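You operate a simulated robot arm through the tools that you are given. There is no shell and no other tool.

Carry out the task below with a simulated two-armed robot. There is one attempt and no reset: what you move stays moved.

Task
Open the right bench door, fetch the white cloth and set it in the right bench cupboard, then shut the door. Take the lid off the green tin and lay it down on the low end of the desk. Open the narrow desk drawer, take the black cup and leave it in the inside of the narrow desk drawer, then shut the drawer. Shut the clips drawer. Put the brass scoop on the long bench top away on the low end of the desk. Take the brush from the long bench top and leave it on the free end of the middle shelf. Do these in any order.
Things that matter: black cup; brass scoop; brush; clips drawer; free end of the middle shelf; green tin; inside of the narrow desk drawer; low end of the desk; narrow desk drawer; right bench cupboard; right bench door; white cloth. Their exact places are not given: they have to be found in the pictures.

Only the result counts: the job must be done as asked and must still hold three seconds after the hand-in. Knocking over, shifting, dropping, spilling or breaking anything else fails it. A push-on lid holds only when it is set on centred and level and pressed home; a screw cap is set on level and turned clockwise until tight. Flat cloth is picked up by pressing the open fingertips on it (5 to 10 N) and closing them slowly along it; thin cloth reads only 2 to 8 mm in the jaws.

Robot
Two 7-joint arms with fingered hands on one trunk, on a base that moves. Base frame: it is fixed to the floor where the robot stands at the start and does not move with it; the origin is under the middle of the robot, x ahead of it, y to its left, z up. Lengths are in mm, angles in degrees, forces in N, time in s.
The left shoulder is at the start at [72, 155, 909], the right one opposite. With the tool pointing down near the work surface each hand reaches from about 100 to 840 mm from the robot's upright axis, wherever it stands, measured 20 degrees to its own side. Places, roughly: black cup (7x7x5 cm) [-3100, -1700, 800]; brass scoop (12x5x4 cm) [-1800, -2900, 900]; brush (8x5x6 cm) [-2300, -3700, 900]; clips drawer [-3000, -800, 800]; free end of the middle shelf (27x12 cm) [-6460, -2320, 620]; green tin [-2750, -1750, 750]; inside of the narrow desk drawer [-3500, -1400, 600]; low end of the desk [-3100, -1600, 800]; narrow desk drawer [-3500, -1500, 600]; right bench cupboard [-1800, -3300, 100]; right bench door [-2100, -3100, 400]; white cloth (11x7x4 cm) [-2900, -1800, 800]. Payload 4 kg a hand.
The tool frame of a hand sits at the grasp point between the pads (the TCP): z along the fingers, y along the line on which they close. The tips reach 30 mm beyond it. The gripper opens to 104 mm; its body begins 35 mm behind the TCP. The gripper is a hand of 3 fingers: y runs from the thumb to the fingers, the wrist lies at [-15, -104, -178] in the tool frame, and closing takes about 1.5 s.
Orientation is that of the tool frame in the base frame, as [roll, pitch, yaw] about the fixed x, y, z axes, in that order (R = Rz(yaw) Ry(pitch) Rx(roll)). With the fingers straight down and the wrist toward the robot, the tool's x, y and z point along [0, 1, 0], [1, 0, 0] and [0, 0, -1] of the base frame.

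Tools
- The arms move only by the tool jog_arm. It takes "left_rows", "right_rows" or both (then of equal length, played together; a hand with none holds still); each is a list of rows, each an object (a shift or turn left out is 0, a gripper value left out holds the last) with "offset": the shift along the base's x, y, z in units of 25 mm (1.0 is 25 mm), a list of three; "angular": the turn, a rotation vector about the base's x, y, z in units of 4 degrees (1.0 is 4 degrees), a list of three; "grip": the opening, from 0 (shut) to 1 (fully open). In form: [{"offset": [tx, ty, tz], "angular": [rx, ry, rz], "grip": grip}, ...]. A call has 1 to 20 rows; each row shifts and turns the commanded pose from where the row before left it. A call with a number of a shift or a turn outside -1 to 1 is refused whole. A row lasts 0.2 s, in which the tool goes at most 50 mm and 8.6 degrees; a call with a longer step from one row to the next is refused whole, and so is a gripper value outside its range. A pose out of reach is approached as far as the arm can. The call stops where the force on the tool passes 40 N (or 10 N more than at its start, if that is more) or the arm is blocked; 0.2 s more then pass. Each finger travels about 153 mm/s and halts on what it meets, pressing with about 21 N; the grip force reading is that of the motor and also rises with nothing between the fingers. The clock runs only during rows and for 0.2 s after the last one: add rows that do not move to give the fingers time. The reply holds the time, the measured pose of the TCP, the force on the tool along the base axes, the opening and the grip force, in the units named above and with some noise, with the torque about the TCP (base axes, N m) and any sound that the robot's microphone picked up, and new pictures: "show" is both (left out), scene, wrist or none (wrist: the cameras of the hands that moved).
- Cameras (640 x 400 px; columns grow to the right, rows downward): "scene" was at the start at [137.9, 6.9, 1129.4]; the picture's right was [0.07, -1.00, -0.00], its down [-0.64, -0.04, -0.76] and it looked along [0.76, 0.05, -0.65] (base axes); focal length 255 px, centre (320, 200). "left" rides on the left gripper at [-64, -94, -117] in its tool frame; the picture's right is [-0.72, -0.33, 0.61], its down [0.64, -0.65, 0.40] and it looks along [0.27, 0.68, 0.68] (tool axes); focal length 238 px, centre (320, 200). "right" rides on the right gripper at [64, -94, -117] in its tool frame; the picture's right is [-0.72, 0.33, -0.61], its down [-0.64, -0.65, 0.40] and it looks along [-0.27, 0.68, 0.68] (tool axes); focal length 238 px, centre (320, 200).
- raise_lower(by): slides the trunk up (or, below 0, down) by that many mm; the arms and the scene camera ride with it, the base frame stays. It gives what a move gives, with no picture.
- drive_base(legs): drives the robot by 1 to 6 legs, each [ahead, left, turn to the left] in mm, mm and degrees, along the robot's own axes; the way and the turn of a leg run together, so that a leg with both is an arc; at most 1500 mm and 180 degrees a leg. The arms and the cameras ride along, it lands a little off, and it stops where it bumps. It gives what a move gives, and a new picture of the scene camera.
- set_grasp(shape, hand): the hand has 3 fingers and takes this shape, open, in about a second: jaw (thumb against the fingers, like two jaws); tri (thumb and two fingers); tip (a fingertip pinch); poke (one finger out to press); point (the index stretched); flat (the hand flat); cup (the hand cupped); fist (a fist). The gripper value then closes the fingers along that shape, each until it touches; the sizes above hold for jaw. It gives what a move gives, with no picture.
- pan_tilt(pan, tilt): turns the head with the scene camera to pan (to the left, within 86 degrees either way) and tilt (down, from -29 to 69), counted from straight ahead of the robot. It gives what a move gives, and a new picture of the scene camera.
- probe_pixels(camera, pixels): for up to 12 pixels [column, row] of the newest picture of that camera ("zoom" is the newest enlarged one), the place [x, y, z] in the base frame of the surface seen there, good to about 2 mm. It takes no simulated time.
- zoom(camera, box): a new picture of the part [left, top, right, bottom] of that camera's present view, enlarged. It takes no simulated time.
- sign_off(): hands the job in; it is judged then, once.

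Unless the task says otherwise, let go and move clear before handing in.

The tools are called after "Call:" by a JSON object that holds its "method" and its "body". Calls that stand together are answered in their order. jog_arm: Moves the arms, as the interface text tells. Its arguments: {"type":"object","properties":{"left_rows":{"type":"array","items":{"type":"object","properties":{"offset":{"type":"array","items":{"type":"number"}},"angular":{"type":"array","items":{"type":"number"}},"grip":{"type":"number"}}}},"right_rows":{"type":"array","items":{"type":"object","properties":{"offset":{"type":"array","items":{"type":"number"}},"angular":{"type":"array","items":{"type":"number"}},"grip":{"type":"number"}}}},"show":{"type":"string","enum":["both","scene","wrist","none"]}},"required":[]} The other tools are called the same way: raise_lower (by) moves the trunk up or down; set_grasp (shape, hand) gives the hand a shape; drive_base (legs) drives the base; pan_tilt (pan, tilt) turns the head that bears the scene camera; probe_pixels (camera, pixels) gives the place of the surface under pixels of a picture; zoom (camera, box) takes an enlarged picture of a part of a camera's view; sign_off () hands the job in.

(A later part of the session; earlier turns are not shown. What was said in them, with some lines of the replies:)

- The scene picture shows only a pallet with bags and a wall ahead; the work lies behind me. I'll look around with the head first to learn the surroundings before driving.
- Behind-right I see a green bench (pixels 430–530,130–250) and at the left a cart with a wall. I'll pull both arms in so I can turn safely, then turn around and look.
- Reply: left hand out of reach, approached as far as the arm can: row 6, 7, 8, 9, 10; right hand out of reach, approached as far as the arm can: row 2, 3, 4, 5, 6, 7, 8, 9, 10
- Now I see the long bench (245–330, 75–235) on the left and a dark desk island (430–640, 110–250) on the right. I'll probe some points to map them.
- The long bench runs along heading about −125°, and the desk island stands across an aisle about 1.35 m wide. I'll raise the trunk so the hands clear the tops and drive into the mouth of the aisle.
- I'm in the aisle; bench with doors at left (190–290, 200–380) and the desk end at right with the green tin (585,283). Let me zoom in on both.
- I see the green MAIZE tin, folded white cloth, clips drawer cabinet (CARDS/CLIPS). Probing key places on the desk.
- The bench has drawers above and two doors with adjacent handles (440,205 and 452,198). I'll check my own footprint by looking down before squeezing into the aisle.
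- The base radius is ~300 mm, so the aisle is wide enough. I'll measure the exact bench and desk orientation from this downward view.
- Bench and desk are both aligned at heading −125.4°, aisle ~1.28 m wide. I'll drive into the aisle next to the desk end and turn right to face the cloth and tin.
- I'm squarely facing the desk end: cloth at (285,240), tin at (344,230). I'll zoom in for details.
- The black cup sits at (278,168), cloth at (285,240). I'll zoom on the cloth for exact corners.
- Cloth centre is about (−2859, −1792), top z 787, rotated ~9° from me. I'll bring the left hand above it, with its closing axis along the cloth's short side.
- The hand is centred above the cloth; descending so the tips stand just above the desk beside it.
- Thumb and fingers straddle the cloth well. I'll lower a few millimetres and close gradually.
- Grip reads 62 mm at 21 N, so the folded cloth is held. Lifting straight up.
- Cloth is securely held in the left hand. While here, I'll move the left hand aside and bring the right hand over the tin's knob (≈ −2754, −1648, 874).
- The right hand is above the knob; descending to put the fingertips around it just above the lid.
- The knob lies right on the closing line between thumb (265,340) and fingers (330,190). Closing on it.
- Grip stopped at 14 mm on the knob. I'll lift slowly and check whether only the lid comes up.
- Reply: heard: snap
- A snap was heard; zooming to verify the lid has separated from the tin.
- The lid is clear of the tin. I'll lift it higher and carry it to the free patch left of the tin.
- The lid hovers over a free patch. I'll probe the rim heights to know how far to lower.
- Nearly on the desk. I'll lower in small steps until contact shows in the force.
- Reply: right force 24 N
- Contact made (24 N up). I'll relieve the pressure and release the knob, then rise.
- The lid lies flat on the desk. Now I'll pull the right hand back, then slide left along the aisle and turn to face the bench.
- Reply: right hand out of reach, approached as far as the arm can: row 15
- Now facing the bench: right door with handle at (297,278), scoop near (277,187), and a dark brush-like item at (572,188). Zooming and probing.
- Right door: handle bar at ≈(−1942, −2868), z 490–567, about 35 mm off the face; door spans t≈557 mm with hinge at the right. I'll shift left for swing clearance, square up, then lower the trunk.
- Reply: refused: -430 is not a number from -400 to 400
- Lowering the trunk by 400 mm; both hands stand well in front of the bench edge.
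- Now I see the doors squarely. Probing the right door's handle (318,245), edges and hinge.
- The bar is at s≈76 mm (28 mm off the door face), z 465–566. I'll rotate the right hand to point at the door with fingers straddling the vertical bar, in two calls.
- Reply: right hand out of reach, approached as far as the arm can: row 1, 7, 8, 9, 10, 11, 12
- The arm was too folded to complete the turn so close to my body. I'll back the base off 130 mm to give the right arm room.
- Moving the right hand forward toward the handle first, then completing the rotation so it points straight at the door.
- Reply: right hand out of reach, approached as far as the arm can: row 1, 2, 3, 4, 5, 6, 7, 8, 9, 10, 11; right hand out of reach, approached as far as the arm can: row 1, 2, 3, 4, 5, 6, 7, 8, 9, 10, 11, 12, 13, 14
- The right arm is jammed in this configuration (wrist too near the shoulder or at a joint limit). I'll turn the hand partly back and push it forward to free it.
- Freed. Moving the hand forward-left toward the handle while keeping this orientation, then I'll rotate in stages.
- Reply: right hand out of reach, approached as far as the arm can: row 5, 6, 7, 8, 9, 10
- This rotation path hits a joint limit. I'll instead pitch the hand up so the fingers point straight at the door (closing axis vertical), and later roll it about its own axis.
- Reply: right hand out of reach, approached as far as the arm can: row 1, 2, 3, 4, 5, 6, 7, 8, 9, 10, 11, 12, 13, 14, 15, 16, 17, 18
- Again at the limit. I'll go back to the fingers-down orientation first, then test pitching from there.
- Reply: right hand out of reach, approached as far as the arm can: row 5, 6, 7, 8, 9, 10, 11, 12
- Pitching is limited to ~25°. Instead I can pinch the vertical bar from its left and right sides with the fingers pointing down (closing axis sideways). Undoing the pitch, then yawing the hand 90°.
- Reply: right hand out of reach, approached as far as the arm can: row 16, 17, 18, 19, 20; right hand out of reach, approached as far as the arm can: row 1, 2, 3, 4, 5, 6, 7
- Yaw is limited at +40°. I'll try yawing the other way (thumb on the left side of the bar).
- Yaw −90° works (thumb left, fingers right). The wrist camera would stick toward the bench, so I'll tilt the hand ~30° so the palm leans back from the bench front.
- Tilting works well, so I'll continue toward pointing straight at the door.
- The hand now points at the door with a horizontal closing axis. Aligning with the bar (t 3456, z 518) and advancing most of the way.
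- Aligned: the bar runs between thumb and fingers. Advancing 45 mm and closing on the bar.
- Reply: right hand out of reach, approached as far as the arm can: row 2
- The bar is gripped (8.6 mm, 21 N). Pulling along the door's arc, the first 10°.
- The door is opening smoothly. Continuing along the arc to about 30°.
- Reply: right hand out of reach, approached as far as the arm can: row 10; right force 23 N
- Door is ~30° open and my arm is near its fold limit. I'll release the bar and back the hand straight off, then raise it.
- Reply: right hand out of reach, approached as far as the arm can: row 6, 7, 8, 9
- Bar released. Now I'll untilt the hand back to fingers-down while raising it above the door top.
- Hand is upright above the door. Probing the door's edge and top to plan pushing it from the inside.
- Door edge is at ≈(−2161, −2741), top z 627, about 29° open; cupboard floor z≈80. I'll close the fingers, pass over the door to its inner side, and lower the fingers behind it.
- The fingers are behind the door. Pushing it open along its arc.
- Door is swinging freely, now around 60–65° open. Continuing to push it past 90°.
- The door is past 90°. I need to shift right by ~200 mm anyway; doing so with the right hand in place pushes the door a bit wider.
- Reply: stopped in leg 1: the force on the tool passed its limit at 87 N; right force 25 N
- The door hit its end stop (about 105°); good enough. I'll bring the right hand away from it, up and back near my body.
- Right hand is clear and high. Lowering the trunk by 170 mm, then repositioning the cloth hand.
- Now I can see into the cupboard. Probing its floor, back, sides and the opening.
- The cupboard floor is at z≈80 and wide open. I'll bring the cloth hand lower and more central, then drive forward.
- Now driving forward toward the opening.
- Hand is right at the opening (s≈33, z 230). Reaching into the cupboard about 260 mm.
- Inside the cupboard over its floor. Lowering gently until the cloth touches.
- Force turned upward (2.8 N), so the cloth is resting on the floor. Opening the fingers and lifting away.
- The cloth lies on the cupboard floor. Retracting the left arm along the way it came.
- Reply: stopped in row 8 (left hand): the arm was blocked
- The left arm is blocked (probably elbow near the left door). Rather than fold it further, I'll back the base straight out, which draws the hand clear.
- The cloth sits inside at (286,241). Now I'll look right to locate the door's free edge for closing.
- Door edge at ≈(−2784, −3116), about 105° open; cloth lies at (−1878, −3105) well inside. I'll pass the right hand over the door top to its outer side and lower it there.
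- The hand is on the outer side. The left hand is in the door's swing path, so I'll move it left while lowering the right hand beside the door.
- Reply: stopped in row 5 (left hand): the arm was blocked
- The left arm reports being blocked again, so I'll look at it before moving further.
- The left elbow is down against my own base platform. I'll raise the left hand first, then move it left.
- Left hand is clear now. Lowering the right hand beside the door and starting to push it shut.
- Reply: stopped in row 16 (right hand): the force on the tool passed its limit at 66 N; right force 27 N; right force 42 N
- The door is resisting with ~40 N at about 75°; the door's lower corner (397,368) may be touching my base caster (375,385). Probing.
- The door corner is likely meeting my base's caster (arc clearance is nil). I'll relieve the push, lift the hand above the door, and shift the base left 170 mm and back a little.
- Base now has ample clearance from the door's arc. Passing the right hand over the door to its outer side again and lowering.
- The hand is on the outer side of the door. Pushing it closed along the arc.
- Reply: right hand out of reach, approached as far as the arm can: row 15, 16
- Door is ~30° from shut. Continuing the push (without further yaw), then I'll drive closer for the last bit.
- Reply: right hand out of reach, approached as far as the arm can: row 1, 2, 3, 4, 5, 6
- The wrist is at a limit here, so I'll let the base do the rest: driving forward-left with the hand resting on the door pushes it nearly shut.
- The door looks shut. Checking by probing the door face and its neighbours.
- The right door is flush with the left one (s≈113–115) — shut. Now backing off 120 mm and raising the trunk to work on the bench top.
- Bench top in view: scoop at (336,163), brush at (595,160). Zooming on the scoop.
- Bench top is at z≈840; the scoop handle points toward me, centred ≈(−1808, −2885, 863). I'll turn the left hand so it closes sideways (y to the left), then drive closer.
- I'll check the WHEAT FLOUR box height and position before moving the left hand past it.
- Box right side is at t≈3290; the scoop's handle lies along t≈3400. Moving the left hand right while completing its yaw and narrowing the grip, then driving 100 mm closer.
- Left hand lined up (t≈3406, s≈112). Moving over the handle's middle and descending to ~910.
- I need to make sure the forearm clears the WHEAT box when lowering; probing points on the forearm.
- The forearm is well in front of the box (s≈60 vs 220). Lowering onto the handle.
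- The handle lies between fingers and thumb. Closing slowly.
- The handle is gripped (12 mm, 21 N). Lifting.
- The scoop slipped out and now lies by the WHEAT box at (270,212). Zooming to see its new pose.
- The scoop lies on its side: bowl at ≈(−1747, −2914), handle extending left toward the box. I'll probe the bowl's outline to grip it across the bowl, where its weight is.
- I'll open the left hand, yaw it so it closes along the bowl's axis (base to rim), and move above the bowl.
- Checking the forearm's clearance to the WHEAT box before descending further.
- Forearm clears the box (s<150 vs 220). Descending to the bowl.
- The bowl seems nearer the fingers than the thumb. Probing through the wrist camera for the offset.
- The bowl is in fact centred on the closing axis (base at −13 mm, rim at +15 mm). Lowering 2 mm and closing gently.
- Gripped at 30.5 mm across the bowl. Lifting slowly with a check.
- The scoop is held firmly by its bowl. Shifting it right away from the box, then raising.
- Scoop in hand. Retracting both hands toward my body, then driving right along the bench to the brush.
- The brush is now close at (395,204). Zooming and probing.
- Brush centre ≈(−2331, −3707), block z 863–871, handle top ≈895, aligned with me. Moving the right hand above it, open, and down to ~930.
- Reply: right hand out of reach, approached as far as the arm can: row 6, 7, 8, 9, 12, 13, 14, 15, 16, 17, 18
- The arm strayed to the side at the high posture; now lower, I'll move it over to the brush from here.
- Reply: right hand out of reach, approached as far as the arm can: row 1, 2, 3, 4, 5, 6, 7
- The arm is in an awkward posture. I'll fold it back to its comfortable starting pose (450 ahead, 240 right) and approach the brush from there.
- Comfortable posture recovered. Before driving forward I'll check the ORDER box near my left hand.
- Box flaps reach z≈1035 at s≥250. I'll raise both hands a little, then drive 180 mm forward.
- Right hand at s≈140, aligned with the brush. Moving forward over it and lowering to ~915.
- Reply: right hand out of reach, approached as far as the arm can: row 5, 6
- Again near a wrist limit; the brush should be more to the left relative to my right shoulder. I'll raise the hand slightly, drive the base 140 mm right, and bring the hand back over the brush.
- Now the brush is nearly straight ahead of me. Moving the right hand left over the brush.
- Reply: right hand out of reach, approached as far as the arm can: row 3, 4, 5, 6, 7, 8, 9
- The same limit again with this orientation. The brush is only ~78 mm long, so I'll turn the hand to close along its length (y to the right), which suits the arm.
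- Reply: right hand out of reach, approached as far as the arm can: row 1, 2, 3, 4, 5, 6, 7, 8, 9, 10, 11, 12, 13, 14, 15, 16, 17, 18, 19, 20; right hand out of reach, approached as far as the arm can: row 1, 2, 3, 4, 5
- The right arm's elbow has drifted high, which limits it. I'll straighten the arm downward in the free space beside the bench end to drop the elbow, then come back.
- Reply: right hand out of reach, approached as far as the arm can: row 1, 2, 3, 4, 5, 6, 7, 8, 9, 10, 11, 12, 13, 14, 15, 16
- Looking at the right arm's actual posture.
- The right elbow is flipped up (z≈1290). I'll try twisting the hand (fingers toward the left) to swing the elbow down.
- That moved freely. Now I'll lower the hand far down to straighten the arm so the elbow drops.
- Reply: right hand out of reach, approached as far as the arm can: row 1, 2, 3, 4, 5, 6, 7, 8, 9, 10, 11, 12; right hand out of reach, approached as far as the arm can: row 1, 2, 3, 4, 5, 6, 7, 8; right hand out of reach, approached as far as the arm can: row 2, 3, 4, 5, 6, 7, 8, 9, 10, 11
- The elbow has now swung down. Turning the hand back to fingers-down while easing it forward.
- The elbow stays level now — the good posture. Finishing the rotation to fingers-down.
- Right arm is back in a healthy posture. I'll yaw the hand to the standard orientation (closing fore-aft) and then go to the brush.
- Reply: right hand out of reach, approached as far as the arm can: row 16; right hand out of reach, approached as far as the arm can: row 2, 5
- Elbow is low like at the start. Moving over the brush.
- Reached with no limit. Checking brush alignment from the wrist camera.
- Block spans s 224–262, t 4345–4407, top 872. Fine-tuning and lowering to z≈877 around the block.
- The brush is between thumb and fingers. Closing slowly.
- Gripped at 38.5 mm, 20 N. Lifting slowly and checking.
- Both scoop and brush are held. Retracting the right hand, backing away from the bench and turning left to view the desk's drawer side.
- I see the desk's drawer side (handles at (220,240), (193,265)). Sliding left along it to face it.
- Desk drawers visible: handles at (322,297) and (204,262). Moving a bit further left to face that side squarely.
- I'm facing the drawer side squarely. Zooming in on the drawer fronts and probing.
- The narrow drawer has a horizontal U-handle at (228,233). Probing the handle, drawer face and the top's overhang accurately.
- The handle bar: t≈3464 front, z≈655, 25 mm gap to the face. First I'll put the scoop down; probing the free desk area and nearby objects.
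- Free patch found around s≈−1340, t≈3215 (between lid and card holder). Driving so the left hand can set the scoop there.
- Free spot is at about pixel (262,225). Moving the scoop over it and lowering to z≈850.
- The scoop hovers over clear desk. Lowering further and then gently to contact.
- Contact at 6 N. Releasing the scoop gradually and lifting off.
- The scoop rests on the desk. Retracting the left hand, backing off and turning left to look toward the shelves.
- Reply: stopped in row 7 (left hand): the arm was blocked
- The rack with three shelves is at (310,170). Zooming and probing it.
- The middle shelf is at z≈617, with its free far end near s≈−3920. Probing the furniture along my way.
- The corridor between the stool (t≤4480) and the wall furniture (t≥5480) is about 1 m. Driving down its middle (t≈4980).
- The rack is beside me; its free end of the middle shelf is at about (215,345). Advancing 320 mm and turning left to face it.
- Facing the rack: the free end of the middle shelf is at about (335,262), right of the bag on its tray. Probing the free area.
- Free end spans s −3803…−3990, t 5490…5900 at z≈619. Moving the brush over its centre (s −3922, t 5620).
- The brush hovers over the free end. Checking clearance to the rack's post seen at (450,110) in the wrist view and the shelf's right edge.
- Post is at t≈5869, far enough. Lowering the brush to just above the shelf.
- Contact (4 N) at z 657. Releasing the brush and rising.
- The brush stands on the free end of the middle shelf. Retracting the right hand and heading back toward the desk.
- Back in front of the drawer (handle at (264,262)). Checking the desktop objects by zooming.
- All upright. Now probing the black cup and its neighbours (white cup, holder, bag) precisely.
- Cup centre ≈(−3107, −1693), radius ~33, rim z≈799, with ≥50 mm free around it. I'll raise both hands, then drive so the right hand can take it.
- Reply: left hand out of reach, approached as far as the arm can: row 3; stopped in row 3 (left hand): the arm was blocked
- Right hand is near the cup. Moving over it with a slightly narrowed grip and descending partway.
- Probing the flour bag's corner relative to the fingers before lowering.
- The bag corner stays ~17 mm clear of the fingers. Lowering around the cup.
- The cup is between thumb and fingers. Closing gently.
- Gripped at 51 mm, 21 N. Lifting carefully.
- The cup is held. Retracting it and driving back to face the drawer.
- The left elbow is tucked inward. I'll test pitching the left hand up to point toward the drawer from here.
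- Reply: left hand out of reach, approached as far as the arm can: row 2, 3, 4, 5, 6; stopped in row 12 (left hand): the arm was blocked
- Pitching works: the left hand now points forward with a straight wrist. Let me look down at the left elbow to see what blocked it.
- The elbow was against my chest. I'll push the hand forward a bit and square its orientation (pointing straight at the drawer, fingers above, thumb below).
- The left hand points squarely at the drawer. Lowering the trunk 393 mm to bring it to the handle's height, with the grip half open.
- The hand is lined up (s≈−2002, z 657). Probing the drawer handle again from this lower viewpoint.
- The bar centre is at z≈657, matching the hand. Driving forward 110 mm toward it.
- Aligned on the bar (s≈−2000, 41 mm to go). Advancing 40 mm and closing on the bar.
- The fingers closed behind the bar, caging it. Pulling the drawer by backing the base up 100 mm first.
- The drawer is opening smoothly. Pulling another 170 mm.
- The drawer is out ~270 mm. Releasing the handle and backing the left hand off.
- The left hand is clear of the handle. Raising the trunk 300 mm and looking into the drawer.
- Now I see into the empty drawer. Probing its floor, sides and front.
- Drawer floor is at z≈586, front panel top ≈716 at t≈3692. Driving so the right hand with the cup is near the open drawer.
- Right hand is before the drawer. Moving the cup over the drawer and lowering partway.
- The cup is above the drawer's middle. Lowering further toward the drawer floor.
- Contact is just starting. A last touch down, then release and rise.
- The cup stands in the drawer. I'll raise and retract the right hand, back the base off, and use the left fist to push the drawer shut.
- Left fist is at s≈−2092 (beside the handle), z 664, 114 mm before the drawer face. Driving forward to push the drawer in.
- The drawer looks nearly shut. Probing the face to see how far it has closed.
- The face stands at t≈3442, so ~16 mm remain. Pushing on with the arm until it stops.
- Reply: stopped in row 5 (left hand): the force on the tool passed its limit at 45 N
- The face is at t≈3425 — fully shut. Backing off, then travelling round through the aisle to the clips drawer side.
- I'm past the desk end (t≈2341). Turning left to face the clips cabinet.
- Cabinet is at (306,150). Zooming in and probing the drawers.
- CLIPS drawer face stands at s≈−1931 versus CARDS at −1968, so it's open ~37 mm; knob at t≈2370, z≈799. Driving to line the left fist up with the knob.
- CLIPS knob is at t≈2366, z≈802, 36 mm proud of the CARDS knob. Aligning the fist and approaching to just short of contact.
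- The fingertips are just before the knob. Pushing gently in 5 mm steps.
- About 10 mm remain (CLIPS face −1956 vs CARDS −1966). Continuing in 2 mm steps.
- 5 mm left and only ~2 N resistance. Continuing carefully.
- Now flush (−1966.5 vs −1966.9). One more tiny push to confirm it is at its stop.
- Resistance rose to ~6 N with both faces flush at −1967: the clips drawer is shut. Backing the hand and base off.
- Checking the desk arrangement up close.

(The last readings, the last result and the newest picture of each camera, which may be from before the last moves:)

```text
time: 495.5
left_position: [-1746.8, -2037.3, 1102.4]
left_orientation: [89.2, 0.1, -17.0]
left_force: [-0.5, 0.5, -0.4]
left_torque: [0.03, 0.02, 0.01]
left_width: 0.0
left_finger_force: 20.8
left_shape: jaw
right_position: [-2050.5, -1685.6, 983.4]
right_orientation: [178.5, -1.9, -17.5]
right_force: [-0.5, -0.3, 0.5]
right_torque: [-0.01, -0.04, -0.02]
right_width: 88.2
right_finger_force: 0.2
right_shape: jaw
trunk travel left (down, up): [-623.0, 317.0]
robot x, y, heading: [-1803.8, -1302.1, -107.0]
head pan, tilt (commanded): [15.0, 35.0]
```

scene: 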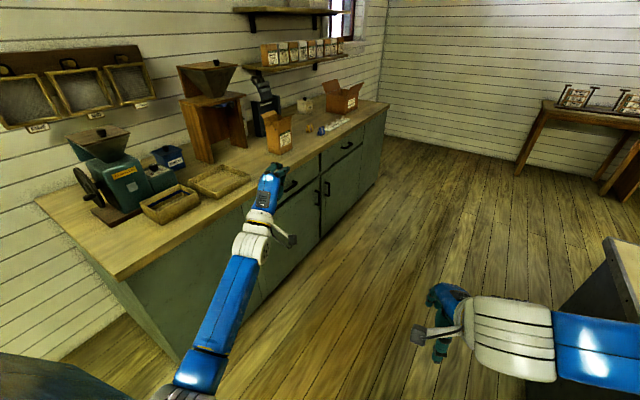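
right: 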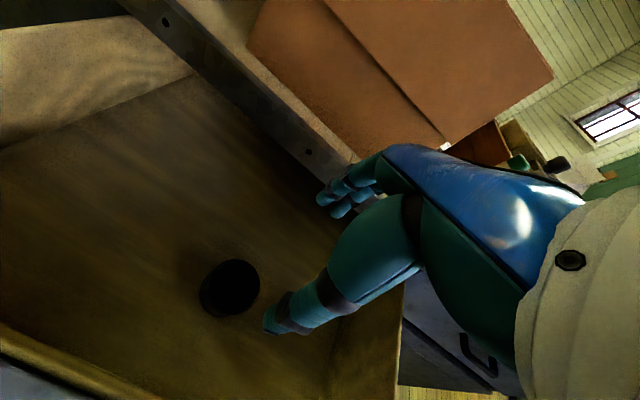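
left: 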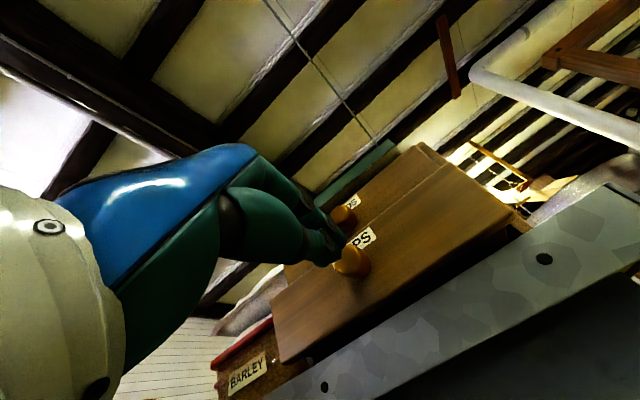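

Bench doors appear shut; a closer look to verify, then hand in.

Call:
{"method": "zoom", "body": {"camera": "scene", "box": [240, 80, 400, 240]}}

Call:
{"method": "probe_pixels", "body": {"camera": "zoom", "pixels": [[380, 430], [400, 420], [360, 400], [450, 380], [320, 470], [340, 430]]}}

```text
2.50 times, centred on (320, 160) of scene
```

zoom: 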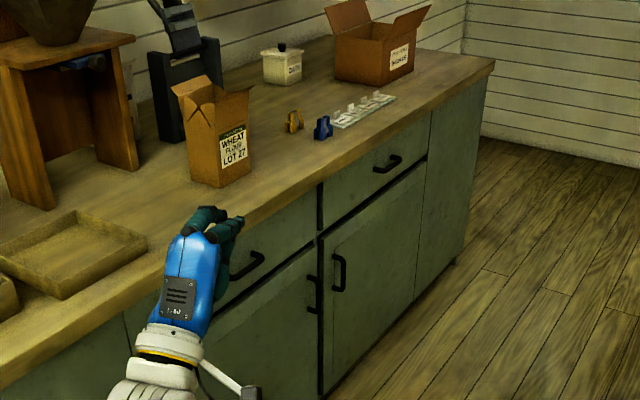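

```text
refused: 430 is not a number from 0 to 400
```

Call:
{"method": "probe_pixels", "body": {"camera": "zoom", "pixels": [[345, 340], [400, 300], [415, 220], [360, 240], [300, 360], [440, 200], [340, 270]]}}

```text
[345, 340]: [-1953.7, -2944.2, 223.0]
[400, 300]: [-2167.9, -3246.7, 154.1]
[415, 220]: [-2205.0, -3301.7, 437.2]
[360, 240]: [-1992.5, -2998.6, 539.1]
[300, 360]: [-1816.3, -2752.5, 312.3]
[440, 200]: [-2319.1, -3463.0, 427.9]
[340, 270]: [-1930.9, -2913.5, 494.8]
```

The right door lies flush with the left (s≈112–113), the desk shows lid, tin and scoop in place, the desk drawer and clips drawer are shut, and the brush stands on the shelf. Both hands are clear, so I hand in.

Call:
{"method": "sign_off", "body": {}}

```text
The job is handed in.
```

All six parts of the job are done and handed in, and both hands are empty and clear. The sign-off tool only confirmed receipt, so I don't have the verdict.

- **White cloth:** it lies on the floor of the right bench cupboard. The door is shut and flush with the left door.
- **Green tin:** the lid is off and lies flat on the low end of the desk, next to the tin.
- **Black cup:** it was standing upright in the narrow desk drawer when I let go. The drawer is pushed fully shut; I did not see the cup again after closing it.
- **Clips drawer:** shut and flush with the cards drawer above it. The cabinet did not move.
- **Brass scoop:** it is on the low end of the desk, lying on its side.
- **Brush:** it stands on the free end of the middle shelf.

**What went wrong:** the scoop slipped from the left hand on the first lift. It fell back onto the long bench top beside the wheat flour box, and I picked it up again by the bowl. While drawing back, the left arm was also stopped several times, sometimes over the desk. In my later close-ups everything on the desk and bench still looked upright and in place.
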